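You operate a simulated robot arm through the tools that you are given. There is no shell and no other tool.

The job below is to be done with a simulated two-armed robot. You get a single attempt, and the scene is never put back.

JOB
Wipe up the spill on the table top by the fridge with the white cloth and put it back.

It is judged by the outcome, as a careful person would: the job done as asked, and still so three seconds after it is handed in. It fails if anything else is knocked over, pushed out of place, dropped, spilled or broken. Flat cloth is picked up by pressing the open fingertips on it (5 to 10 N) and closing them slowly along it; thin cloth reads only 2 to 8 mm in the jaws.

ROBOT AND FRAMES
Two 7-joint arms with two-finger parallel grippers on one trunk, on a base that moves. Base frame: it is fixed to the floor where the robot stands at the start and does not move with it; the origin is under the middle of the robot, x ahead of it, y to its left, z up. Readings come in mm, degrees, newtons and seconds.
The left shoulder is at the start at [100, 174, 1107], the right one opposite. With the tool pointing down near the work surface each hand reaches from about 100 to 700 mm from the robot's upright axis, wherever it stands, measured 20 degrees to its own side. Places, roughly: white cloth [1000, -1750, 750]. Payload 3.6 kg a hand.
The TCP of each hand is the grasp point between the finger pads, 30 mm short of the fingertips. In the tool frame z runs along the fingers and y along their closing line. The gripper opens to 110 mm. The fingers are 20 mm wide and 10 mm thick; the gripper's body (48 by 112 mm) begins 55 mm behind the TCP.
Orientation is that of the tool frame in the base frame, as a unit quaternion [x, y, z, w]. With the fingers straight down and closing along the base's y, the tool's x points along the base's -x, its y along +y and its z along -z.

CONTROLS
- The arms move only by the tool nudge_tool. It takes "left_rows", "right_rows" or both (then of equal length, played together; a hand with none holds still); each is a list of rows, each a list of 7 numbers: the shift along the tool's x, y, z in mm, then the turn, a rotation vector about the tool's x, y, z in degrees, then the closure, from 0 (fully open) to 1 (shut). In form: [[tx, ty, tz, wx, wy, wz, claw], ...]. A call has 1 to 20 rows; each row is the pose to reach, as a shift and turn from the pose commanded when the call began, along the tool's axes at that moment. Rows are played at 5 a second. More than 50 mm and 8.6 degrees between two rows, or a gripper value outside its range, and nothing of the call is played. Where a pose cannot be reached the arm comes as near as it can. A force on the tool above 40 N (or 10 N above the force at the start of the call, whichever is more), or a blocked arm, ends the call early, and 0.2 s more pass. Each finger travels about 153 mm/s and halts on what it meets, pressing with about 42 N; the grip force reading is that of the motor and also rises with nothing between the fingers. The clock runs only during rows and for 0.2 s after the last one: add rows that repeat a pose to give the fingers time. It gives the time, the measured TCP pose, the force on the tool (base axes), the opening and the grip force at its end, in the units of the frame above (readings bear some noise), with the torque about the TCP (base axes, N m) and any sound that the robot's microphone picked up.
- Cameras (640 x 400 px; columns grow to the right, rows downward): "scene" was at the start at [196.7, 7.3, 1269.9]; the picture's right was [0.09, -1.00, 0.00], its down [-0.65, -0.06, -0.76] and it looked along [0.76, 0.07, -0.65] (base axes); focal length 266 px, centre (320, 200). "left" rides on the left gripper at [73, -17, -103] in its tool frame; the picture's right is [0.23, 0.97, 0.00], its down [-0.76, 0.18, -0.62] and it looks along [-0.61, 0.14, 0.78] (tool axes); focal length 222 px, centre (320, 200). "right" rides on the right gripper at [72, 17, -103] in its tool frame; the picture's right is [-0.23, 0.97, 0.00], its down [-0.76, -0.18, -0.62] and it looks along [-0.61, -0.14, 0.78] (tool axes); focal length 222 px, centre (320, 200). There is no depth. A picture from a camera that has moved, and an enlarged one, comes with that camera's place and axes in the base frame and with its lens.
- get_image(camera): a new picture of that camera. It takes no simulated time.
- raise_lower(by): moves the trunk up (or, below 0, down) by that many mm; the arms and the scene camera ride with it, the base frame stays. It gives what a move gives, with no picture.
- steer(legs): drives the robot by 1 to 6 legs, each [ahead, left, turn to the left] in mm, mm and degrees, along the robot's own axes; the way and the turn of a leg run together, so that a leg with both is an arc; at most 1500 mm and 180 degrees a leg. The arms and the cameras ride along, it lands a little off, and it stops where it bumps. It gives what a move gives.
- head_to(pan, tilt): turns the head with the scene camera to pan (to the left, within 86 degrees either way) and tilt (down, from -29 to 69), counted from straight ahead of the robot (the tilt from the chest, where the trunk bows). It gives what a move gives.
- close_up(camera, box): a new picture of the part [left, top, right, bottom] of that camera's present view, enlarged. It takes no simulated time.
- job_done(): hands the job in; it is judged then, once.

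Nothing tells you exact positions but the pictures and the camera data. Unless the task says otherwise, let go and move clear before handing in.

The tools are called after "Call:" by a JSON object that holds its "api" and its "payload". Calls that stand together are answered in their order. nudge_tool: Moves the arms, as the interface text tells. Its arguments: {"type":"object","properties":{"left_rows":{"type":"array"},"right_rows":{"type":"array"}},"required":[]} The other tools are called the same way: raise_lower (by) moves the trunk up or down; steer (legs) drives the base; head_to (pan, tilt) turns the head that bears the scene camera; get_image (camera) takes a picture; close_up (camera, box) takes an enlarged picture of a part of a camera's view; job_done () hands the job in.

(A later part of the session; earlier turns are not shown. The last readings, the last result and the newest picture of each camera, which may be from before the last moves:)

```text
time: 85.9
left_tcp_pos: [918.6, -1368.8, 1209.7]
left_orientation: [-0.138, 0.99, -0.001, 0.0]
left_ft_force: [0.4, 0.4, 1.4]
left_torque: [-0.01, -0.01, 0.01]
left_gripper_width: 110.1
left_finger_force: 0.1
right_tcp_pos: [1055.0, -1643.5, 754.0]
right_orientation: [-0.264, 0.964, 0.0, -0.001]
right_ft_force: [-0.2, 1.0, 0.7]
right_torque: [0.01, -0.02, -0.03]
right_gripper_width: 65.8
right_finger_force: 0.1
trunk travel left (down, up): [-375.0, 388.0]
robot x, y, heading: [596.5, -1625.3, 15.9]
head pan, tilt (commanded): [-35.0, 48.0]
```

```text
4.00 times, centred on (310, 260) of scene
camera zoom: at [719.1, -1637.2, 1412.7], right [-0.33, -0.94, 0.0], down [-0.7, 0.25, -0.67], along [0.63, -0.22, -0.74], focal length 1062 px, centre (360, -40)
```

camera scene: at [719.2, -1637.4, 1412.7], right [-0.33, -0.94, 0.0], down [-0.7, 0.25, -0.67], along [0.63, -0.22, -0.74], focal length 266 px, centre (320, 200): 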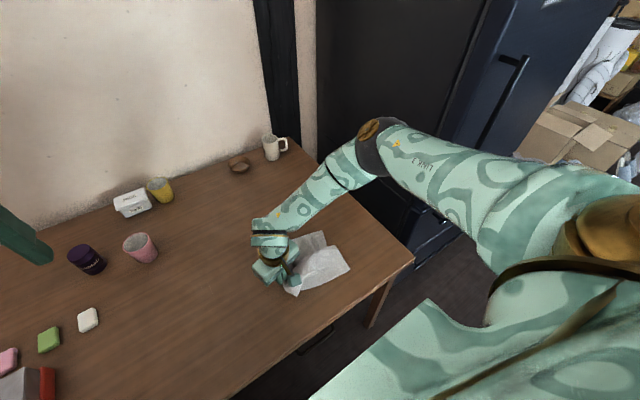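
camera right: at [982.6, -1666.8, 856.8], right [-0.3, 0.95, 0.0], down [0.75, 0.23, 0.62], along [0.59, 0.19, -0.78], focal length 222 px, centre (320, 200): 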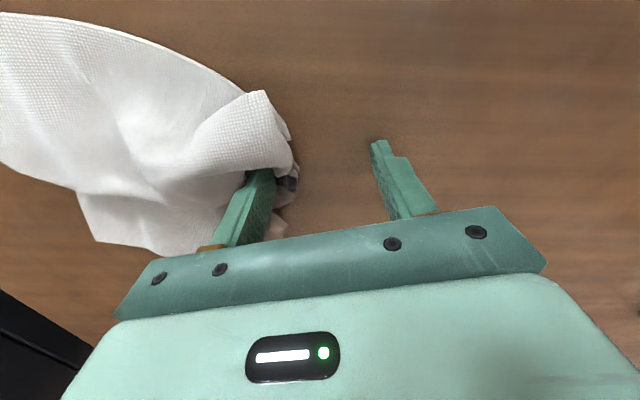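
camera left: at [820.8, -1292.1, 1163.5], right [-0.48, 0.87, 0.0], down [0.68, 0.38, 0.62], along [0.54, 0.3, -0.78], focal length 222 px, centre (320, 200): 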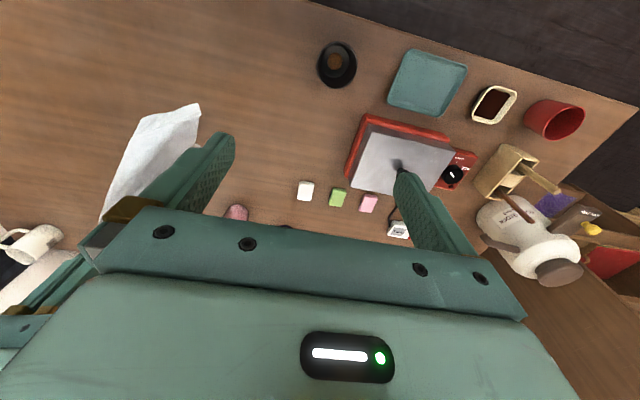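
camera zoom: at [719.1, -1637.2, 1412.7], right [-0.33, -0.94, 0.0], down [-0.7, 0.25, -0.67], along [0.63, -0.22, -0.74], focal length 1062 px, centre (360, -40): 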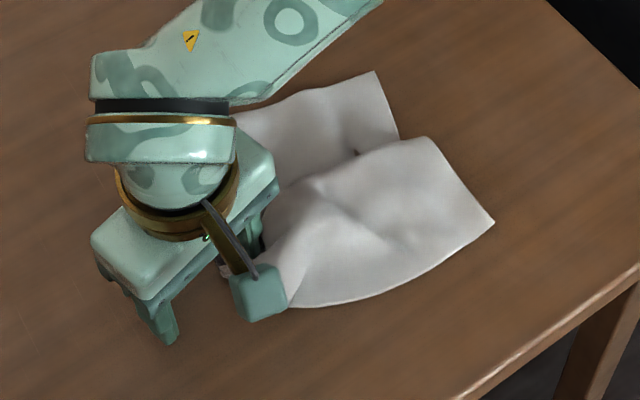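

The cloth is released and moved slightly right with one finger. I slide the hand left away from it and rise clear to look at the cloth.

Call:
{"api": "nudge_tool", "payload": {"right_rows": [[0, 10, -1, 0, 0, 0, 0.4], [0, 22, -4, 0, 0, 0, 0.4], [0, 35, -15, 0, 0, 0, 0.4], [0, 40, -40, 0, 0, 0, 0.4], [0, 50, -75, 0, 0, 0, 0.4], [0, 65, -110, 0, 0, 0, 0.4], [0, 85, -140, 0, 0, 0, 0.4], [0, 110, -160, 0, 0, 0, 0.4], [0, 130, -170, 0, 0, 0, 0.4]]}}

Call:
{"api": "get_image", "payload": {"camera": "scene"}}

Call:
{"api": "close_up", "payload": {"camera": "scene", "box": [230, 190, 422, 310]}}

Call:
{"api": "get_image", "payload": {"camera": "right"}}

```text
time: 87.9
left_tcp_pos: [917.4, -1369.2, 1211.4]
left_orientation: [-0.138, 0.99, -0.001, 0.0]
left_ft_force: [-0.9, 0.7, 0.5]
left_torque: [0.01, 0.0, 0.01]
left_gripper_width: 109.7
left_finger_force: 0.1
right_tcp_pos: [989.9, -1534.1, 924.7]
right_orientation: [-0.264, 0.965, -0.001, -0.001]
right_ft_force: [0.6, -0.1, 0.1]
right_torque: [0.0, 0.0, 0.0]
right_gripper_width: 65.9
right_finger_force: 0.0
trunk travel left (down, up): [-375.0, 388.0]
robot x, y, heading: [595.5, -1624.9, 15.7]
head pan, tilt (commanded): [-35.0, 48.0]
```

```text
taken
camera scene: at [718.9, -1636.7, 1412.7], right [-0.33, -0.94, 0.0], down [-0.7, 0.25, -0.67], along [0.63, -0.22, -0.74], focal length 266 px, centre (320, 200)
```

scene: 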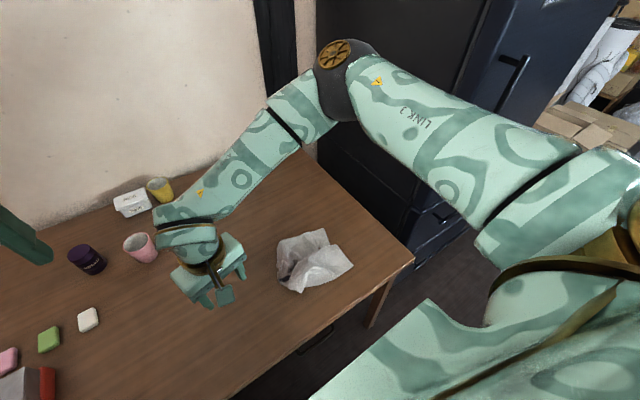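

```text
3.33 times, centred on (326, 250) of scene
camera zoom: at [718.9, -1636.7, 1412.7], right [-0.33, -0.94, 0.0], down [-0.7, 0.25, -0.67], along [0.63, -0.22, -0.74], focal length 885 px, centre (300, 33)
```

zoom: 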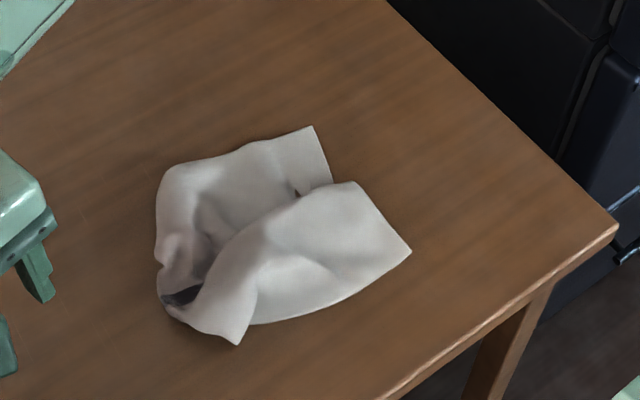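

```text
taken
camera right: at [918.3, -1557.0, 1027.4], right [-0.3, 0.95, 0.0], down [0.75, 0.23, 0.62], along [0.59, 0.19, -0.78], focal length 222 px, centre (320, 200)
```

right: 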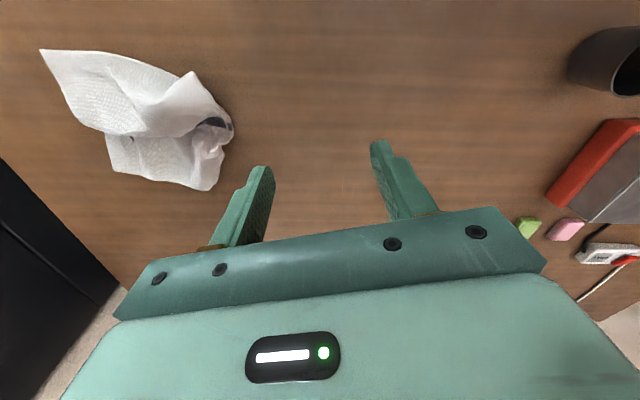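

The cloth lies centred near [1090,-1745], within about 30 mm of its original centre, but crumpled along the stripe. I will flatten it by pressing and sliding its edges outward; first I raise the hand and bring the trunk back down for reach.

Call:
{"api": "nudge_tool", "payload": {"right_rows": [[0, 0, -25, 0, 0, 0, 0.2], [0, 0, -55, 0, 0, 0, 0], [0, 0, -85, 0, 0, 0, 0], [0, 0, -110, 0, 0, 0, 0], [0, 0, -110, 0, 0, 0, 0]]}}

Call:
{"api": "raise_lower", "payload": {"by": -150}}

Call:
{"api": "get_image", "payload": {"camera": "scene"}}

Call:
{"api": "get_image", "payload": {"camera": "right"}}

```text
time: 89.1
left_tcp_pos: [918.2, -1368.2, 1210.4]
left_orientation: [-0.138, 0.99, -0.001, 0.0]
left_ft_force: [-0.6, 0.0, -0.1]
left_torque: [0.0, -0.03, 0.01]
left_gripper_width: 109.9
left_finger_force: 0.0
right_tcp_pos: [989.7, -1531.9, 1035.3]
right_orientation: [-0.264, 0.965, 0.001, -0.001]
right_ft_force: [-0.4, -0.1, 0.0]
right_torque: [0.0, -0.01, 0.01]
right_gripper_width: 110.2
right_finger_force: 0.1
trunk travel left (down, up): [-375.0, 388.0]
robot x, y, heading: [596.9, -1624.8, 15.7]
head pan, tilt (commanded): [-35.0, 48.0]
```

```text
time: 90.8
left_tcp_pos: [917.7, -1369.5, 1059.9]
left_orientation: [-0.138, 0.99, -0.001, 0.0]
left_ft_force: [0.5, 0.7, 0.0]
left_torque: [0.02, 0.03, -0.01]
left_gripper_width: 109.9
left_finger_force: 0.1
right_tcp_pos: [989.1, -1532.5, 883.7]
right_orientation: [-0.265, 0.964, -0.001, -0.001]
right_ft_force: [-0.3, 0.0, 0.4]
right_torque: [-0.01, 0.0, 0.01]
right_gripper_width: 110.1
right_finger_force: 0.2
trunk travel left (down, up): [-225.0, 538.0]
robot x, y, heading: [595.9, -1625.3, 15.9]
head pan, tilt (commanded): [-35.0, 48.0]
```

```text
taken
camera scene: at [778.5, -1620.5, 1259.5], right [-0.33, -0.94, 0.0], down [-0.7, 0.25, -0.67], along [0.63, -0.22, -0.74], focal length 266 px, centre (320, 200)
```

scene: 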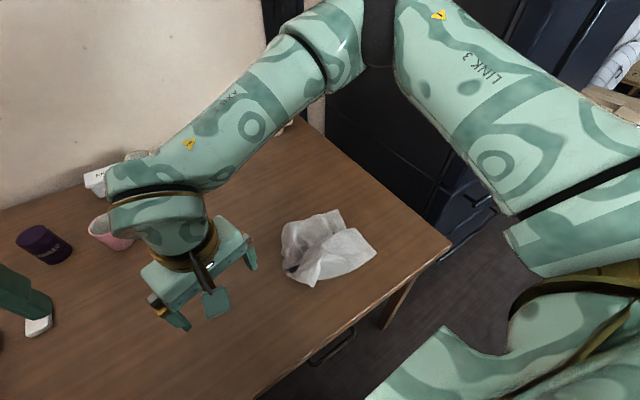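

```text
taken
camera right: at [917.8, -1555.4, 987.1], right [-0.3, 0.95, 0.0], down [0.75, 0.23, 0.62], along [0.59, 0.19, -0.78], focal length 222 px, centre (320, 200)
```

right: 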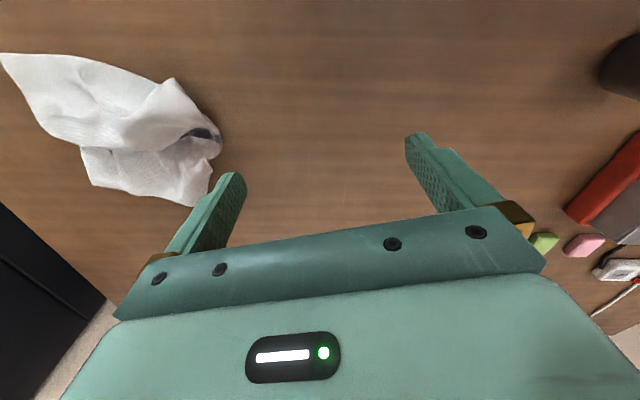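

Now a sharper look at the cloth before working on it.

Call:
{"api": "close_up", "payload": {"camera": "scene", "box": [260, 195, 400, 300]}}

```text
3.81 times, centred on (330, 248) of scene
camera zoom: at [778.5, -1620.5, 1259.5], right [-0.33, -0.94, 0.0], down [-0.7, 0.25, -0.67], along [0.63, -0.22, -0.74], focal length 1011 px, centre (282, 19)
```

zoom: 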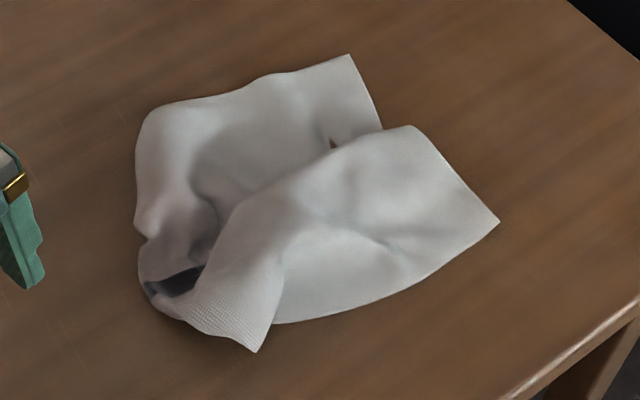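

The cloth has a tuck along the stripe, with its ridge through about [1100,-1758]. I will smooth it like a hand would: turn the gripper so the fingers open across the tuck, press lightly, and spread the fingers. First I move above it and turn.

Call:
{"api": "nudge_tool", "payload": {"right_rows": [[0.7, -18, 0, 0, 0, 6.5, 0.1], [1.3, -36, 0, 0, 0, 13, 0.2], [2, -54, 0, 0, 0, 19.6, 0.3], [2.7, -72, 0, 0, 0, 26.1, 0.4], [3.3, -89, 0, 0, 0, 32.7, 0.5], [4, -107, 0, 0, 0, 39.2, 0.6], [4.7, -125, 0, 0, 0, 45.7, 0.64], [5.3, -143, 0, 0, 0, 52.3, 0.64], [6, -161, 0, 0, 0, 58.8, 0.64], [6.7, -179, 0, 0, 0, 65.3, 0.64], [7.3, -197, 0, 0, 0, 71.9, 0.64], [8, -215, 0, 0, 0, 78.4, 0.64], [8.7, -233, 0, 0, 0, 85, 0.64], [9.3, -250, 0, 0, 0, 91.5, 0.64], [9.3, -250, 0, 0, 0, 91.5, 0.64]]}}

Call:
{"api": "get_image", "payload": {"camera": "scene"}}

Call:
{"api": "get_image", "payload": {"camera": "right"}}

```text
time: 94.0
left_tcp_pos: [918.9, -1369.4, 1060.2]
left_orientation: [-0.137, 0.991, -0.001, 0.0]
left_ft_force: [-0.9, 0.4, -0.6]
left_torque: [-0.03, -0.03, -0.02]
left_gripper_width: 110.1
left_finger_force: 0.0
right_tcp_pos: [1109.5, -1750.4, 881.5]
right_orientation: [0.508, 0.862, 0.001, 0.0]
right_ft_force: [0.5, 0.3, -0.4]
right_torque: [0.06, 0.01, 0.0]
right_gripper_width: 39.5
right_finger_force: 0.1
trunk travel left (down, up): [-225.0, 538.0]
robot x, y, heading: [600.0, -1622.5, 15.6]
head pan, tilt (commanded): [-35.0, 48.0]
```

```text
taken
camera scene: at [779.0, -1620.3, 1259.3], right [-0.33, -0.94, 0.0], down [-0.7, 0.25, -0.67], along [0.63, -0.22, -0.74], focal length 266 px, centre (320, 200)
```

scene: 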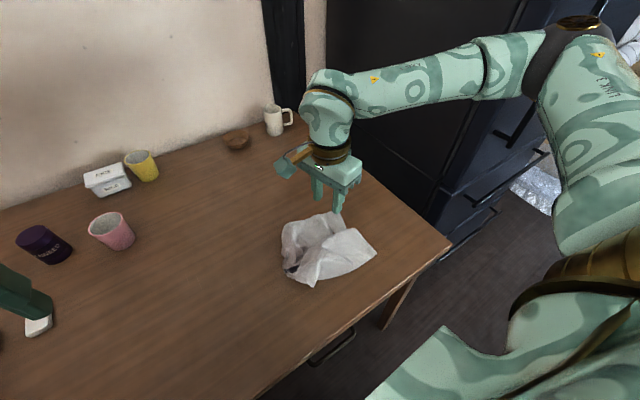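

```text
taken
camera right: at [1088.2, -1680.4, 985.0], right [0.96, 0.27, 0.0], down [0.21, -0.75, 0.62], along [0.17, -0.6, -0.78], focal length 222 px, centre (320, 200)
```

right: 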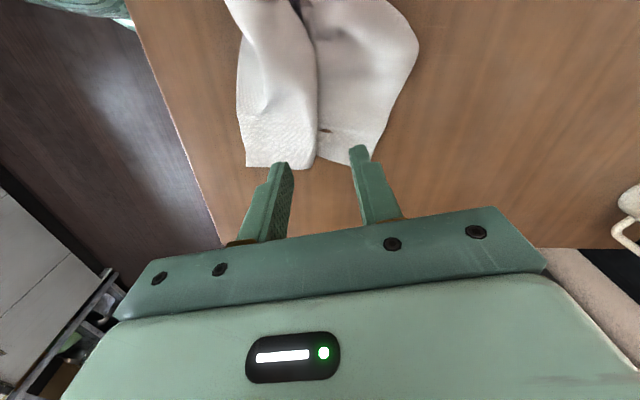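

The fingers now straddle the tuck, seen at (320,106) in the right camera. I lower toward the cloth.

Call:
{"api": "nudge_tool", "payload": {"right_rows": [[0, 0, 25, 0, 0, 0, 0.64], [0, 0, 50, 0, 0, 0, 0.64], [0, 0, 75, 0, 0, 0, 0.64], [0, 0, 95, 0, 0, 0, 0.64], [0, 0, 110, 0, 0, 0, 0.64], [0, 0, 118, 0, 0, 0, 0.64], [0, 0, 123, 0, 0, 0, 0.64], [0, 0, 123, 0, 0, 0, 0.64]]}}

Call:
{"api": "close_up", "payload": {"camera": "scene", "box": [250, 170, 410, 290]}}

Call:
{"api": "get_image", "payload": {"camera": "right"}}

```text
time: 95.8
left_tcp_pos: [918.1, -1368.9, 1060.8]
left_orientation: [-0.137, 0.991, -0.001, -0.001]
left_ft_force: [-0.3, 0.4, -0.3]
left_torque: [-0.02, -0.01, 0.0]
left_gripper_width: 109.8
left_finger_force: 0.0
right_tcp_pos: [1106.7, -1752.3, 759.9]
right_orientation: [0.507, 0.862, 0.0, -0.001]
right_ft_force: [0.1, -0.1, 0.4]
right_torque: [-0.01, 0.0, -0.02]
right_gripper_width: 39.6
right_finger_force: 0.0
trunk travel left (down, up): [-225.0, 538.0]
robot x, y, heading: [596.2, -1621.8, 15.7]
head pan, tilt (commanded): [-35.0, 48.0]
```

```text
3.33 times, centred on (330, 230) of scene
camera zoom: at [779.0, -1620.5, 1259.3], right [-0.33, -0.94, 0.0], down [-0.7, 0.25, -0.67], along [0.63, -0.22, -0.74], focal length 885 px, centre (287, 100)
```

zoom: 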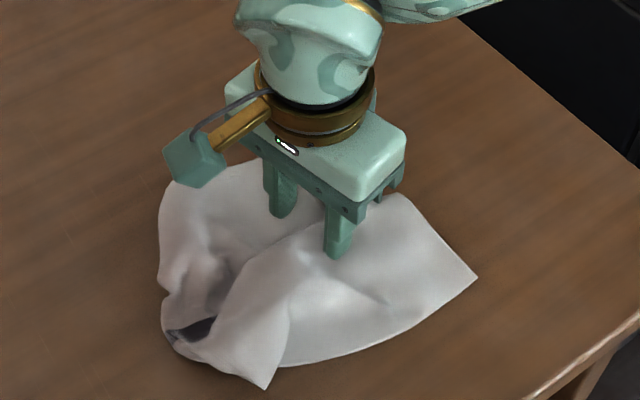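

```text
taken
camera right: at [1087.3, -1681.9, 862.5], right [0.96, 0.27, 0.0], down [0.22, -0.75, 0.62], along [0.17, -0.6, -0.78], focal length 222 px, centre (320, 200)
```

right: 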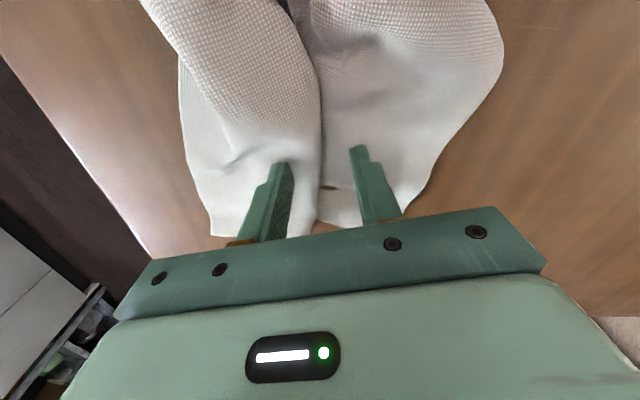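

The fingers straddle the tuck exactly. I lower slowly to a light press.

Call:
{"api": "nudge_tool", "payload": {"right_rows": [[0, 0, 2, 0, 0, 0, 0.64], [0, 0, 4, 0, 0, 0, 0.64], [0, 0, 5, 0, 0, 0, 0.64], [0, 0, 6, 0, 0, 0, 0.64], [0, 0, 6, 0, 0, 0, 0.64]]}}

```text
time: 97.0
left_tcp_pos: [918.6, -1369.4, 1058.9]
left_orientation: [-0.138, 0.99, -0.001, -0.001]
left_ft_force: [-0.2, 0.1, 0.1]
left_torque: [0.02, 0.02, 0.02]
left_gripper_width: 110.0
left_finger_force: 0.0
right_tcp_pos: [1108.8, -1752.6, 753.4]
right_orientation: [0.507, 0.862, -0.001, 0.0]
right_ft_force: [-0.1, 0.1, -0.8]
right_torque: [-0.05, 0.01, 0.0]
right_gripper_width: 39.7
right_finger_force: 0.1
trunk travel left (down, up): [-225.0, 538.0]
robot x, y, heading: [596.0, -1622.9, 15.6]
head pan, tilt (commanded): [-35.0, 48.0]
```

No contact force yet at 753. I go down another 1.5 mm.

Call:
{"api": "nudge_tool", "payload": {"right_rows": [[0, 0, 0.8, 0, 0, 0, 0.64], [0, 0, 1.5, 0, 0, 0, 0.64], [0, 0, 1.5, 0, 0, 0, 0.64], [0, 0, 1.5, 0, 0, 0, 0.64]]}}

```text
time: 98.0
left_tcp_pos: [916.9, -1369.1, 1060.4]
left_orientation: [-0.137, 0.991, 0.0, 0.0]
left_ft_force: [0.0, 0.2, 0.1]
left_torque: [-0.02, 0.03, -0.04]
left_gripper_width: 109.9
left_finger_force: 0.0
right_tcp_pos: [1108.8, -1752.6, 753.2]
right_orientation: [0.507, 0.862, 0.0, 0.0]
right_ft_force: [0.3, -0.9, -0.2]
right_torque: [0.03, 0.01, -0.02]
right_gripper_width: 39.7
right_finger_force: 0.1
trunk travel left (down, up): [-225.0, 538.0]
robot x, y, heading: [598.0, -1620.9, 15.7]
head pan, tilt (commanded): [-35.0, 48.0]
```

Still light. Another 1 mm down.

Call:
{"api": "nudge_tool", "payload": {"right_rows": [[0, 0, 0.5, 0, 0, 0, 0.64], [0, 0, 1, 0, 0, 0, 0.64], [0, 0, 1, 0, 0, 0, 0.64], [0, 0, 1, 0, 0, 0, 0.64]]}}

```text
time: 99.0
left_tcp_pos: [917.1, -1369.3, 1060.5]
left_orientation: [-0.138, 0.99, -0.001, -0.001]
left_ft_force: [1.0, -0.1, -0.9]
left_torque: [-0.01, -0.04, -0.01]
left_gripper_width: 109.9
left_finger_force: 0.1
right_tcp_pos: [1110.0, -1751.3, 753.7]
right_orientation: [0.507, 0.862, -0.001, 0.0]
right_ft_force: [-0.4, -0.7, 2.6]
right_torque: [-0.04, 0.09, 0.02]
right_gripper_width: 39.7
right_finger_force: 0.2
trunk travel left (down, up): [-225.0, 538.0]
robot x, y, heading: [596.6, -1623.5, 15.7]
head pan, tilt (commanded): [-35.0, 48.0]
```

Contact at 2.6 N. I press slightly more and spread the fingers slowly to open the tuck.

Call:
{"api": "nudge_tool", "payload": {"right_rows": [[0, 0, 0.4, 0, 0, 0, 0.64], [0, 0, 0.4, 0, 0, 0, 0.59], [0, 0, 0.4, 0, 0, 0, 0.54], [0, 0, 0.4, 0, 0, 0, 0.49], [0, 0, 0.4, 0, 0, 0, 0.44], [0, 0, 0.4, 0, 0, 0, 0.39], [0, 0, 0.4, 0, 0, 0, 0.34], [0, 0, 0.4, 0, 0, 0, 0.29], [0, 0, 0.4, 0, 0, 0, 0.24], [0, 0, 0.4, 0, 0, 0, 0.19], [0, 0, 0.4, 0, 0, 0, 0.14], [0, 0, 0.4, 0, 0, 0, 0.09], [0, 0, 0.4, 0, 0, 0, 0.04], [0, 0, 0.4, 0, 0, 0, 0]]}}

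Call:
{"api": "get_image", "payload": {"camera": "right"}}

Call:
{"api": "close_up", "payload": {"camera": "scene", "box": [250, 170, 410, 290]}}

```text
time: 102.0
left_tcp_pos: [917.3, -1367.6, 1060.7]
left_orientation: [-0.137, 0.991, -0.001, 0.0]
left_ft_force: [-0.4, 0.5, -0.6]
left_torque: [-0.01, 0.01, -0.04]
left_gripper_width: 110.1
left_finger_force: 0.1
right_tcp_pos: [1108.9, -1752.2, 752.7]
right_orientation: [0.506, 0.862, -0.001, 0.0]
right_ft_force: [5.7, 3.0, 22.4]
right_torque: [-0.52, 0.96, 0.01]
right_gripper_width: 106.9
right_finger_force: 0.1
trunk travel left (down, up): [-225.0, 538.0]
robot x, y, heading: [594.6, -1625.7, 15.7]
head pan, tilt (commanded): [-35.0, 48.0]
```

```text
taken
camera right: at [1087.3, -1681.2, 854.6], right [0.96, 0.27, 0.0], down [0.22, -0.75, 0.62], along [0.17, -0.6, -0.78], focal length 222 px, centre (320, 200)
```

right: 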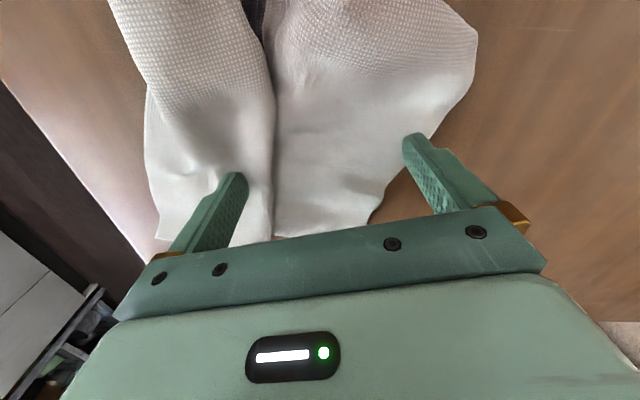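

```text
3.33 times, centred on (330, 230) of scene
camera zoom: at [777.9, -1619.7, 1259.6], right [-0.33, -0.94, 0.0], down [-0.7, 0.25, -0.67], along [0.63, -0.22, -0.74], focal length 885 px, centre (287, 100)
```

zoom: 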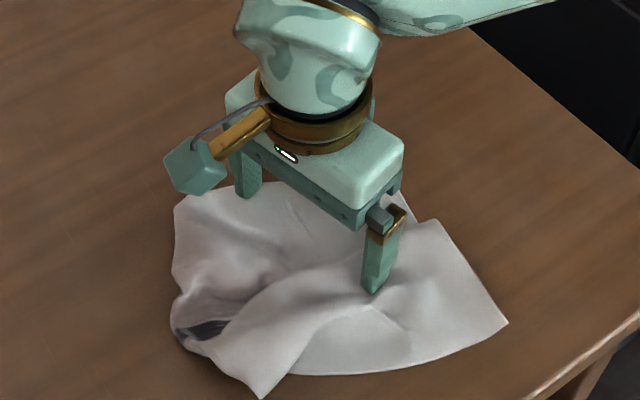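

The spread moved the cloth as a whole and the far finger slid off its edge, so pressing drags both layers. I lift and look again before pinching the far edge to pull the tuck open instead.

Call:
{"api": "nudge_tool", "payload": {"right_rows": [[0, 0, -3, 0, 0, 0, 0], [0, 0, -15, 0, 0, 0, 0], [0, 0, -40, 0, 0, 0, 0], [0, 0, -70, 0, 0, 0, 0], [15, 0, -100, 0, 0, 0, 0], [40, 0, -130, 0, 0, 0, 0], [70, 0, -150, 0, 0, 0, 0], [100, 0, -160, 0, 0, 0, 0], [130, 0, -160, 0, 0, 0, 0], [150, 0, -160, 0, 0, 0, 0]]}}

Call:
{"api": "get_image", "payload": {"camera": "right"}}

Call:
{"api": "close_up", "payload": {"camera": "scene", "box": [250, 190, 410, 310]}}

```text
time: 104.2
left_tcp_pos: [918.5, -1368.7, 1060.0]
left_orientation: [-0.137, 0.991, -0.001, -0.001]
left_ft_force: [-0.4, 0.3, 0.0]
left_torque: [0.04, -0.01, 0.01]
left_gripper_width: 109.9
left_finger_force: 0.0
right_tcp_pos: [1036.1, -1620.8, 912.9]
right_orientation: [0.507, 0.862, -0.001, -0.001]
right_ft_force: [0.0, 0.9, -0.3]
right_torque: [0.02, 0.02, 0.02]
right_gripper_width: 109.9
right_finger_force: 0.1
trunk travel left (down, up): [-225.0, 538.0]
robot x, y, heading: [593.7, -1625.0, 15.7]
head pan, tilt (commanded): [-35.0, 48.0]
```

```text
taken
camera right: at [1015.2, -1549.7, 1015.1], right [0.96, 0.27, 0.0], down [0.22, -0.75, 0.62], along [0.17, -0.6, -0.78], focal length 222 px, centre (320, 200)
```

right: 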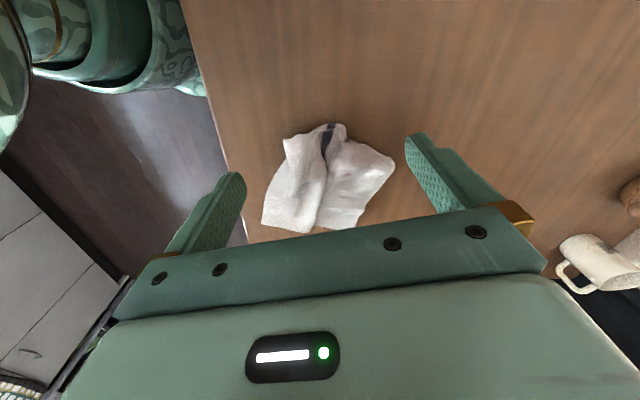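

```text
3.33 times, centred on (330, 250) of scene
camera zoom: at [779.0, -1620.1, 1259.3], right [-0.33, -0.94, 0.0], down [-0.7, 0.25, -0.67], along [0.63, -0.22, -0.74], focal length 885 px, centre (287, 33)
```

zoom: 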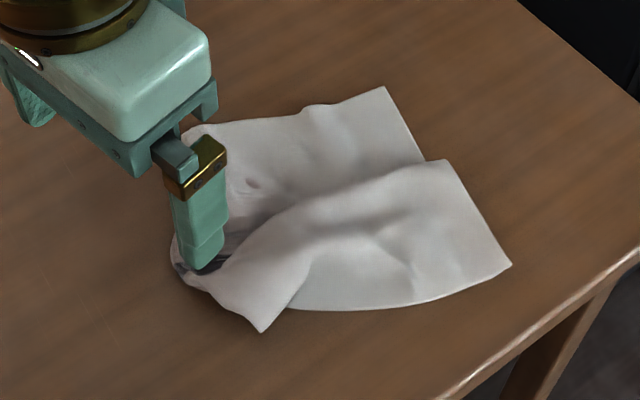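

Layers now overlap less, but the cloth is still about 170 mm across. I will straighten it as a person would, by pulling corners outward, starting with corner D (now near [1158,-1833]), pinched about 35 mm inside.

Call:
{"api": "nudge_tool", "payload": {"right_rows": [[-20, -1.5, 0, 0, 0, 0, 0.1], [-40, -3, 0, 0, 0, 0, 0.2], [-60, -4.5, 0, 0, 0, 0, 0.3], [-80, -6, 0, 0, 0, 0, 0.4], [-100, -7.5, 0, 0, 0, 0, 0.5], [-120, -9, 0, 0, 0, 0, 0.6], [-140, -10.5, 0, 0, 0, 0, 0.64], [-160, -12, 0, 0, 0, 0, 0.64], [-180, -13.5, 10, 0, 0, 0, 0.64], [-200, -15, 30, 0, 0, 0, 0.64], [-200, -15, 60, 0, 0, 0, 0.64], [-200, -15, 90, 0, 0, 0, 0.64], [-200, -15, 115, 0, 0, 0, 0.64], [-200, -15, 130, 0, 0, 0, 0.64], [-200, -15, 130, 0, 0, 0, 0.64]]}}

Call:
{"api": "get_image", "payload": {"camera": "right"}}

Call:
{"api": "close_up", "payload": {"camera": "scene", "box": [250, 170, 410, 290]}}

```text
time: 107.5
left_tcp_pos: [918.7, -1368.3, 1060.1]
left_orientation: [-0.137, 0.991, -0.001, -0.001]
left_ft_force: [0.0, 0.0, 1.3]
left_torque: [0.02, -0.01, 0.0]
left_gripper_width: 110.0
left_finger_force: 0.1
right_tcp_pos: [1122.5, -1802.9, 781.5]
right_orientation: [0.507, 0.862, 0.0, 0.0]
right_ft_force: [-1.3, -0.5, -0.9]
right_torque: [0.01, 0.0, -0.01]
right_gripper_width: 39.7
right_finger_force: 0.1
trunk travel left (down, up): [-225.0, 538.0]
robot x, y, heading: [596.0, -1626.5, 15.6]
head pan, tilt (commanded): [-35.0, 48.0]
```

```text
taken
camera right: at [1100.3, -1732.4, 883.8], right [0.96, 0.27, 0.0], down [0.22, -0.75, 0.62], along [0.17, -0.6, -0.78], focal length 222 px, centre (320, 200)
```

right: 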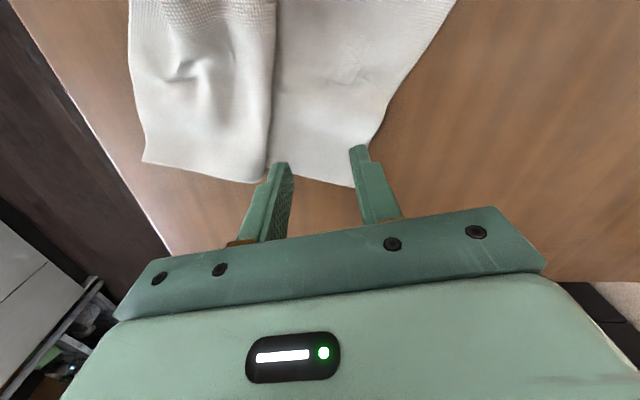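

```text
3.33 times, centred on (330, 230) of scene
camera zoom: at [779.0, -1620.5, 1259.3], right [-0.33, -0.94, 0.0], down [-0.7, 0.25, -0.67], along [0.63, -0.22, -0.74], focal length 885 px, centre (287, 100)
```

zoom: 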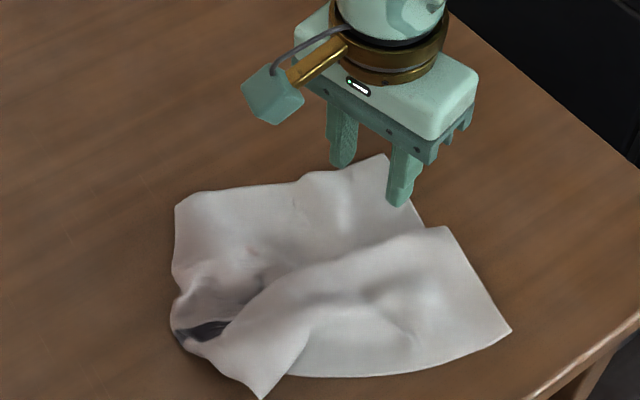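

The fingers are over the corner region of the far half, both on single-layer cloth. I lower to contact.

Call:
{"api": "nudge_tool", "payload": {"right_rows": [[0, 0, 10, 0, 0, 0, 0.64], [0, 0, 18, 0, 0, 0, 0.64], [0, 0, 24, 0, 0, 0, 0.64], [0, 0, 27, 0, 0, 0, 0.64], [0, 0, 28.5, 0, 0, 0, 0.64], [0, 0, 29.5, 0, 0, 0, 0.64], [0, 0, 29.5, 0, 0, 0, 0.64]]}}

```text
time: 109.0
left_tcp_pos: [918.1, -1370.0, 1059.6]
left_orientation: [-0.137, 0.991, -0.002, -0.002]
left_ft_force: [-0.9, -0.4, 0.4]
left_torque: [0.01, 0.01, -0.02]
left_gripper_width: 110.0
left_finger_force: 0.0
right_tcp_pos: [1121.0, -1803.1, 753.4]
right_orientation: [0.506, 0.862, -0.001, 0.0]
right_ft_force: [-0.5, 0.3, 0.0]
right_torque: [-0.02, -0.02, 0.01]
right_gripper_width: 39.7
right_finger_force: 0.0
trunk travel left (down, up): [-225.0, 538.0]
robot x, y, heading: [598.7, -1623.8, 15.7]
head pan, tilt (commanded): [-35.0, 48.0]
```

A little further down to touch.

Call:
{"api": "nudge_tool", "payload": {"right_rows": [[0, 0, 0.8, 0, 0, 0, 0.64], [0, 0, 1.6, 0, 0, 0, 0.64], [0, 0, 1.6, 0, 0, 0, 0.64], [0, 0, 1.6, 0, 0, 0, 0.64]]}}

```text
time: 110.0
left_tcp_pos: [917.5, -1369.2, 1060.2]
left_orientation: [-0.138, 0.99, -0.001, 0.0]
left_ft_force: [0.6, -0.1, -0.3]
left_torque: [0.01, -0.01, 0.04]
left_gripper_width: 110.1
left_finger_force: 0.0
right_tcp_pos: [1121.0, -1801.7, 752.6]
right_orientation: [0.506, 0.862, -0.001, -0.001]
right_ft_force: [-0.2, -0.6, 4.9]
right_torque: [0.0, -0.07, -0.03]
right_gripper_width: 39.5
right_finger_force: 0.2
trunk travel left (down, up): [-225.0, 538.0]
robot x, y, heading: [594.2, -1626.9, 15.6]
head pan, tilt (commanded): [-35.0, 48.0]
```

Contact at about 5 N. I add a touch of pressure and close slowly.

Call:
{"api": "nudge_tool", "payload": {"right_rows": [[0, 0, 0.3, 0, 0, 0, 0.64], [0, 0, 0.3, 0, 0, 0, 0.68], [0, 0, 0.3, 0, 0, 0, 0.72], [0, 0, 0.3, 0, 0, 0, 0.76], [0, 0, 0.3, 0, 0, 0, 0.8], [0, 0, 0.3, 0, 0, 0, 0.84], [0, 0, 0.3, 0, 0, 0, 0.88], [0, 0, 0.3, 0, 0, 0, 0.92], [0, 0, 0.3, 0, 0, 0, 0.96], [0, 0, 0.3, 0, 0, 0, 1], [0, 0, 0.3, 0, 0, 0, 1], [0, 0, 0.3, 0, 0, 0, 1]]}}

Call:
{"api": "close_up", "payload": {"camera": "scene", "box": [250, 170, 410, 290]}}

```text
time: 112.7
left_tcp_pos: [916.9, -1368.5, 1060.7]
left_orientation: [-0.137, 0.991, 0.0, 0.0]
left_ft_force: [0.4, 0.5, 0.2]
left_torque: [-0.04, 0.05, -0.02]
left_gripper_width: 109.9
left_finger_force: 0.2
right_tcp_pos: [1119.9, -1801.8, 752.5]
right_orientation: [0.506, 0.862, 0.0, 0.0]
right_ft_force: [1.6, -0.1, 21.1]
right_torque: [-0.04, -0.14, 0.01]
right_gripper_width: 2.2
right_finger_force: 41.7
trunk travel left (down, up): [-225.0, 538.0]
robot x, y, heading: [596.4, -1625.2, 15.6]
head pan, tilt (commanded): [-35.0, 48.0]
```

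```text
3.33 times, centred on (330, 230) of scene
camera zoom: at [777.5, -1619.9, 1259.6], right [-0.33, -0.94, 0.0], down [-0.7, 0.25, -0.67], along [0.63, -0.22, -0.74], focal length 885 px, centre (287, 100)
```

zoom: 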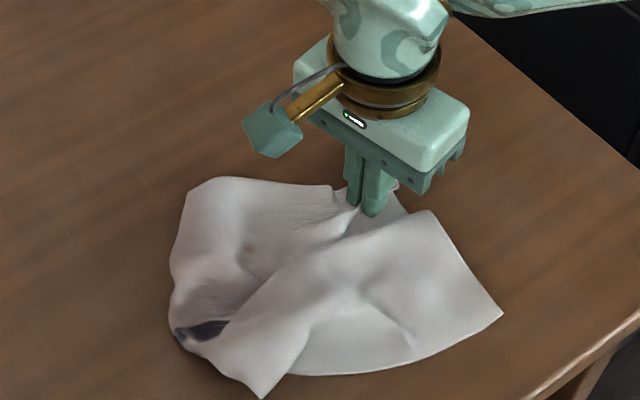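

The corner is pinched (2.2 mm). I lift about 12 mm and pull it outward, away from the robot, toward its original place.

Call:
{"api": "nudge_tool", "payload": {"right_rows": [[0, 0, -6, 0, 0, 0, 1], [0, 0, -12, 0, 0, 0, 1], [-4, 12.5, -12, 0, 0, 0, 1], [-8, 25, -12, 0, 0, 0, 1], [-12, 37.5, -12, 0, 0, 0, 1], [-16, 50, -12, 0, 0, 0, 1], [-20, 62.5, -12, 0, 0, 0, 1], [-24, 75, -12, 0, 0, 0, 1], [-28, 87.5, -12, 0, 0, 0, 1], [-32, 100, -12, 0, 0, 0, 1], [-36, 112.5, -12, 0, 0, 0, 1], [-40, 125, -12, 0, 0, 0, 1], [-40, 125, -12, 0, 0, 0, 1]]}}

Call:
{"api": "close_up", "payload": {"camera": "scene", "box": [250, 150, 450, 290]}}

```text
time: 115.5
left_tcp_pos: [918.7, -1367.9, 1059.7]
left_orientation: [-0.138, 0.99, -0.001, -0.001]
left_ft_force: [0.5, 0.5, 0.8]
left_torque: [0.0, 0.0, -0.03]
left_gripper_width: 110.2
left_finger_force: 0.1
right_tcp_pos: [1248.8, -1776.0, 761.5]
right_orientation: [0.507, 0.862, -0.001, -0.001]
right_ft_force: [-0.2, -0.5, 0.1]
right_torque: [0.0, 0.0, -0.03]
right_gripper_width: 2.1
right_finger_force: 42.0
trunk travel left (down, up): [-225.0, 538.0]
robot x, y, heading: [596.5, -1626.6, 15.6]
head pan, tilt (commanded): [-35.0, 48.0]
```

```text
2.86 times, centred on (350, 220) of scene
camera zoom: at [779.0, -1620.6, 1259.3], right [-0.33, -0.94, 0.0], down [-0.7, 0.25, -0.67], along [0.63, -0.22, -0.74], focal length 758 px, centre (234, 143)
```

zoom: 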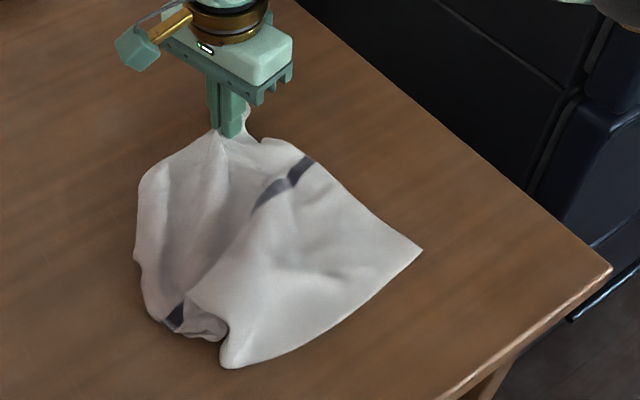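

Very good: the tuck opened, the stripe shows again and corner C is back at about [1069,-1890]. I release corner D and rise to look at the rest.

Call:
{"api": "nudge_tool", "payload": {"right_rows": [[0, 0, 4, 0, 0, 0, 1], [0, 0, 6, 0, 0, 0, 0.9], [0, 0, 6, 0, 0, 0, 0.8], [0, 0, 6, 0, 0, 0, 0.75], [0, 0, 4, 0, 0, 0, 0.75], [0, 0, -10, 0, 0, 0, 0.75], [0, 0, -40, 0, 0, 0, 0.75], [0, 0, -80, 0, 0, 0, 0.75], [20, 0, -110, 0, 0, 0, 0.75], [50, 0, -130, 0, 0, 0, 0.75]]}}

Call:
{"api": "close_up", "payload": {"camera": "scene", "box": [250, 150, 450, 290]}}

Call:
{"api": "get_image", "payload": {"camera": "right"}}

```text
time: 117.7
left_tcp_pos: [919.4, -1369.2, 1060.0]
left_orientation: [-0.138, 0.99, -0.002, -0.001]
left_ft_force: [0.4, -0.9, -0.7]
left_torque: [0.01, 0.02, -0.01]
left_gripper_width: 109.9
left_finger_force: 0.1
right_tcp_pos: [1223.5, -1732.4, 893.6]
right_orientation: [0.508, 0.862, -0.001, 0.0]
right_ft_force: [-0.5, -0.2, -0.2]
right_torque: [0.0, -0.01, 0.02]
right_gripper_width: 27.4
right_finger_force: 0.0
trunk travel left (down, up): [-225.0, 538.0]
robot x, y, heading: [600.5, -1624.5, 15.4]
head pan, tilt (commanded): [-35.0, 48.0]
```

```text
2.86 times, centred on (350, 220) of scene
camera zoom: at [778.9, -1620.0, 1259.3], right [-0.33, -0.94, 0.0], down [-0.7, 0.25, -0.67], along [0.63, -0.22, -0.74], focal length 758 px, centre (234, 143)
```

zoom: 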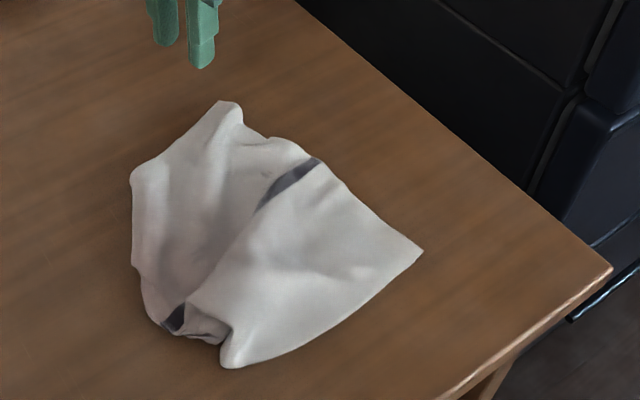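

```text
taken
camera right: at [1202.3, -1662.6, 995.1], right [0.96, 0.27, 0.0], down [0.22, -0.75, 0.62], along [0.17, -0.6, -0.78], focal length 222 px, centre (320, 200)
```

right: 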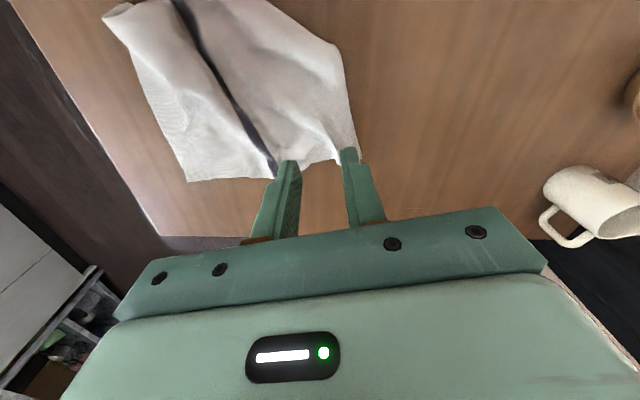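

The DC side is now open. I move the hand to view the bunched AB end from above with the right camera.

Call:
{"api": "nudge_tool", "payload": {"right_rows": [[20, -7, 0, 0, 0, 0, 0.64], [40, -15, 0, 0, 0, 0, 0.64], [62, -23, 0, 0, 0, 0, 0.64], [84, -31, 0, 0, 0, 0, 0.64], [106, -39, 0, 0, 0, 0, 0.64], [130, -48, 0, 0, 0, 0, 0.64], [155, -57, 0, 0, 0, 0, 0.64], [185, -65, 0, 0, 0, 0, 0.64], [205, -65, 0, 0, 0, 0, 0.64], [205, -65, 0, 0, 0, 0, 0.64]]}}

Call:
{"api": "get_image", "payload": {"camera": "right"}}

Call:
{"api": "close_up", "payload": {"camera": "right", "box": [200, 20, 480, 195]}}

Call:
{"api": "close_up", "payload": {"camera": "scene", "box": [260, 170, 420, 290]}}

```text
time: 119.8
left_tcp_pos: [918.4, -1368.2, 1059.8]
left_orientation: [-0.137, 0.991, -0.002, -0.001]
left_ft_force: [0.3, 0.1, -0.3]
left_torque: [0.01, 0.02, -0.01]
left_gripper_width: 110.0
left_finger_force: 0.1
right_tcp_pos: [1067.3, -1583.3, 891.9]
right_orientation: [0.507, 0.862, -0.001, -0.001]
right_ft_force: [-0.6, 0.8, 0.5]
right_torque: [0.0, 0.0, -0.01]
right_gripper_width: 39.7
right_finger_force: 0.1
trunk travel left (down, up): [-225.0, 538.0]
robot x, y, heading: [598.5, -1623.1, 15.7]
head pan, tilt (commanded): [-35.0, 48.0]
```

```text
taken
camera right: at [1045.6, -1512.8, 995.2], right [0.96, 0.27, 0.0], down [0.22, -0.75, 0.62], along [0.17, -0.6, -0.78], focal length 222 px, centre (320, 200)
```

right: 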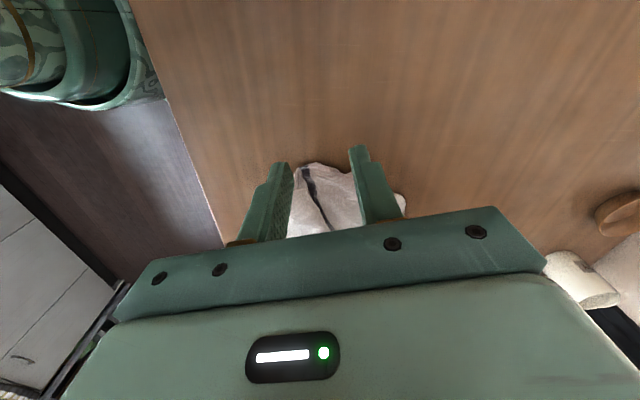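

```text
2.29 times, centred on (340, 108) of right
camera zoom: at [1045.6, -1512.8, 995.2], right [0.96, 0.27, 0.0], down [0.22, -0.75, 0.62], along [0.17, -0.6, -0.78], focal length 508 px, centre (274, 411)
```

zoom: 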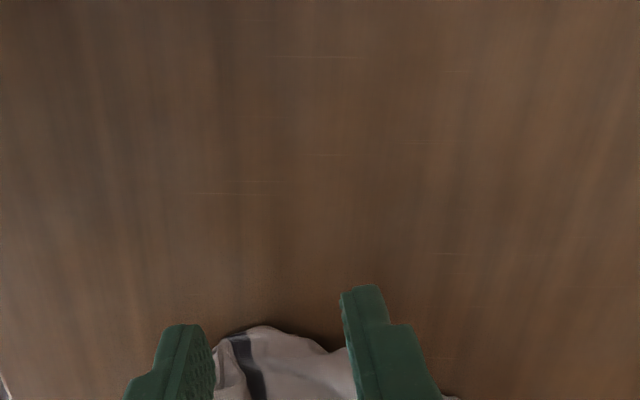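

```text
3.33 times, centred on (340, 230) of scene
camera zoom: at [779.1, -1620.6, 1259.3], right [-0.33, -0.94, 0.0], down [-0.7, 0.25, -0.67], along [0.63, -0.22, -0.74], focal length 885 px, centre (253, 100)
```

zoom: 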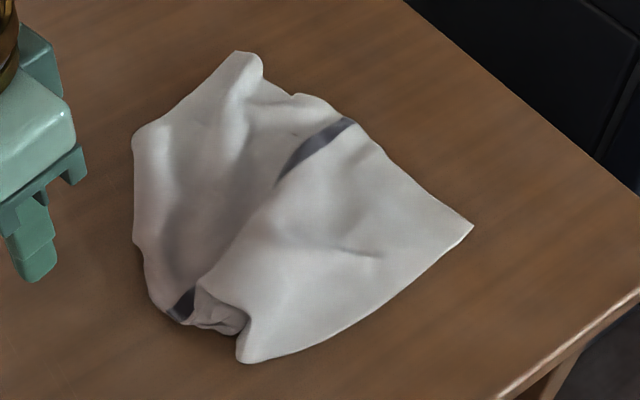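

The cloth's left end (AB) is folded under. I shift the hand so its camera sees that end without the fingers in the way.

Call:
{"api": "nudge_tool", "payload": {"right_rows": [[-22, -10, 0, 0, 0, 0, 0.64], [-44, -21, 0, 0, 0, 0, 0.64], [-66, -32, 0, 0, 0, 0, 0.64], [-90, -43, 0, 0, 0, 0, 0.64], [-112, -48, 0, 0, 0, 0, 0.64], [-112, -48, 0, 0, 0, 0, 0.64]]}}

Call:
{"api": "get_image", "payload": {"camera": "right"}}

Call:
{"api": "close_up", "payload": {"camera": "right", "box": [200, 30, 440, 180]}}

```text
time: 121.2
left_tcp_pos: [918.7, -1367.5, 1059.6]
left_orientation: [-0.137, 0.991, -0.002, 0.0]
left_ft_force: [0.0, 0.9, -1.3]
left_torque: [0.02, -0.04, 0.03]
left_gripper_width: 110.1
left_finger_force: 0.0
right_tcp_pos: [1081.0, -1707.7, 892.1]
right_orientation: [0.507, 0.862, 0.0, 0.0]
right_ft_force: [0.7, 0.4, -0.6]
right_torque: [0.01, 0.02, -0.02]
right_gripper_width: 39.7
right_finger_force: 0.1
trunk travel left (down, up): [-225.0, 538.0]
robot x, y, heading: [596.8, -1625.1, 15.7]
head pan, tilt (commanded): [-35.0, 48.0]
```

```text
taken
camera right: at [1060.5, -1636.6, 995.1], right [0.96, 0.28, 0.0], down [0.22, -0.75, 0.62], along [0.17, -0.6, -0.78], focal length 222 px, centre (320, 200)
```

right: 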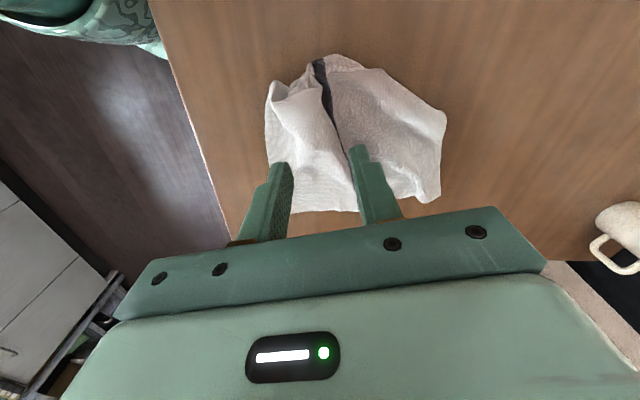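

```text
2.67 times, centred on (320, 105) of right
camera zoom: at [1060.5, -1636.6, 995.1], right [0.96, 0.28, 0.0], down [0.22, -0.75, 0.62], along [0.17, -0.6, -0.78], focal length 592 px, centre (320, 453)
```

zoom: 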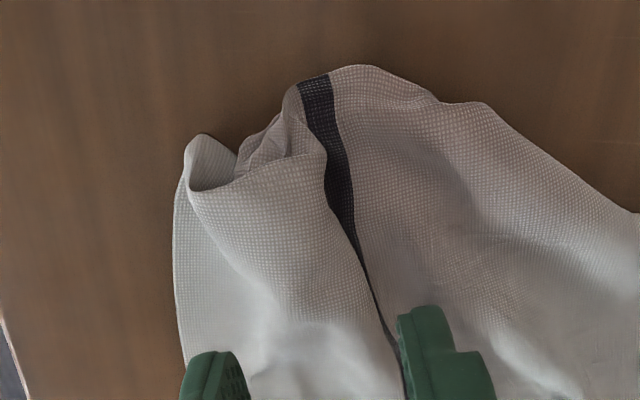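

From above I see the AB end and corner A are folded underneath. I will regrip at the middle of the DC edge, lift so the folded end hangs out straight, and lay it again from AB toward DC; first I move over the DC edge and turn the gripper back.

Call:
{"api": "nudge_tool", "payload": {"right_rows": [[-10, 2.3, 0, 0, 0, -7.6, 0.62], [-21, 4.6, 0, 0, 0, -15.3, 0.6], [-31, 6.9, 0, 0, 0, -22.9, 0.58], [-42, 9.2, 0, 0, 0, -30.5, 0.56], [-52, 11.5, 0, 0, 0, -38.1, 0.545], [-63, 13.8, 0, 0, 0, -45.8, 0.545], [-73, 16.1, 0, 0, 0, -53.4, 0.545], [-83, 18.4, 0, 0, 0, -61, 0.545], [-94, 20.7, 0, 0, 0, -68.6, 0.545], [-104, 23, 0, 0, 0, -76.3, 0.545], [-115, 25.3, 0, 0, 0, -83.9, 0.545], [-125, 27.6, 0, 0, 0, -91.5, 0.545], [-125, 27.6, 30, 0, 0, -91.5, 0.545], [-125, 27.6, 60, 0, 0, -91.5, 0.545], [-125, 27.6, 85, 0, 0, -91.5, 0.545], [-125, 27.6, 100, 0, 0, -91.5, 0.545], [-125, 27.6, 100, 0, 0, -91.5, 0.545]]}}

Call:
{"api": "get_image", "payload": {"camera": "right"}}

Call:
{"api": "close_up", "payload": {"camera": "scene", "box": [260, 150, 420, 270]}}

```text
time: 124.8
left_tcp_pos: [918.3, -1368.3, 1059.8]
left_orientation: [-0.137, 0.991, 0.0, -0.001]
left_ft_force: [-0.4, 0.6, -0.1]
left_torque: [0.0, 0.02, 0.03]
left_gripper_width: 110.1
left_finger_force: 0.2
right_tcp_pos: [1166.4, -1801.5, 793.2]
right_orientation: [-0.264, 0.964, -0.001, -0.001]
right_ft_force: [-0.2, 0.0, 0.2]
right_torque: [-0.01, 0.0, -0.01]
right_gripper_width: 50.2
right_finger_force: 0.1
right hand out of reach, approached as far as the arm can: row 12
trunk travel left (down, up): [-225.0, 538.0]
robot x, y, heading: [600.0, -1626.4, 15.7]
head pan, tilt (commanded): [-35.0, 48.0]
```

```text
taken
camera right: at [1094.2, -1826.1, 895.5], right [-0.3, 0.95, 0.0], down [0.75, 0.23, 0.62], along [0.59, 0.19, -0.78], focal length 222 px, centre (320, 200)
```

right: 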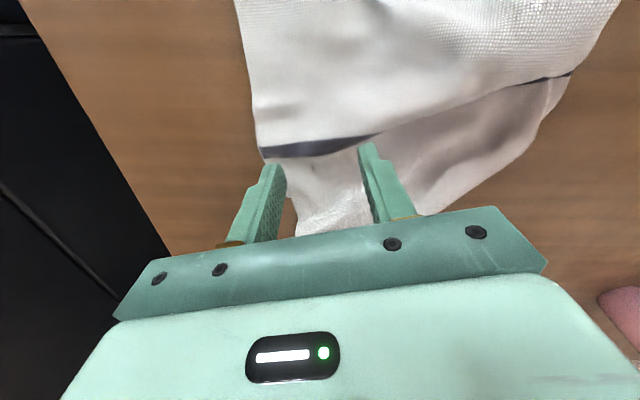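

```text
3.33 times, centred on (340, 210) of scene
camera zoom: at [779.0, -1620.4, 1259.3], right [-0.33, -0.94, 0.0], down [-0.7, 0.25, -0.67], along [0.63, -0.22, -0.74], focal length 885 px, centre (253, 167)
```

zoom: 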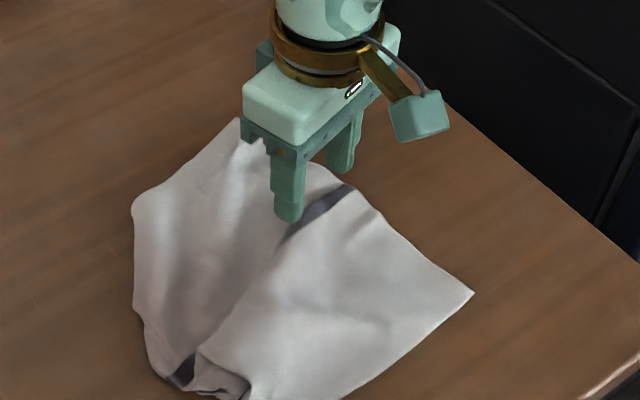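

The gripper is centred on the stripe about 55 mm inside the DC edge. I lower to contact.

Call:
{"api": "nudge_tool", "payload": {"right_rows": [[0, 0, 12, 0, 0, 0, 0.545], [0, 0, 24, 0, 0, 0, 0.545], [0, 0, 33, 0, 0, 0, 0.545], [0, 0, 37, 0, 0, 0, 0.545], [0, 0, 39, 0, 0, 0, 0.545], [0, 0, 40.3, 0, 0, 0, 0.545], [0, 0, 40.3, 0, 0, 0, 0.545]]}}

```text
time: 126.5
left_tcp_pos: [917.8, -1368.8, 1061.1]
left_orientation: [-0.138, 0.99, -0.001, -0.001]
left_ft_force: [-0.7, 0.5, 0.7]
left_torque: [-0.01, 0.02, -0.01]
left_gripper_width: 109.8
left_finger_force: 0.0
right_tcp_pos: [1166.2, -1802.8, 750.7]
right_orientation: [-0.264, 0.965, -0.001, -0.001]
right_ft_force: [-0.3, -1.3, 3.2]
right_torque: [0.07, 0.02, 0.01]
right_gripper_width: 50.1
right_finger_force: 0.1
trunk travel left (down, up): [-225.0, 538.0]
robot x, y, heading: [595.9, -1625.0, 15.8]
head pan, tilt (commanded): [-35.0, 48.0]
```

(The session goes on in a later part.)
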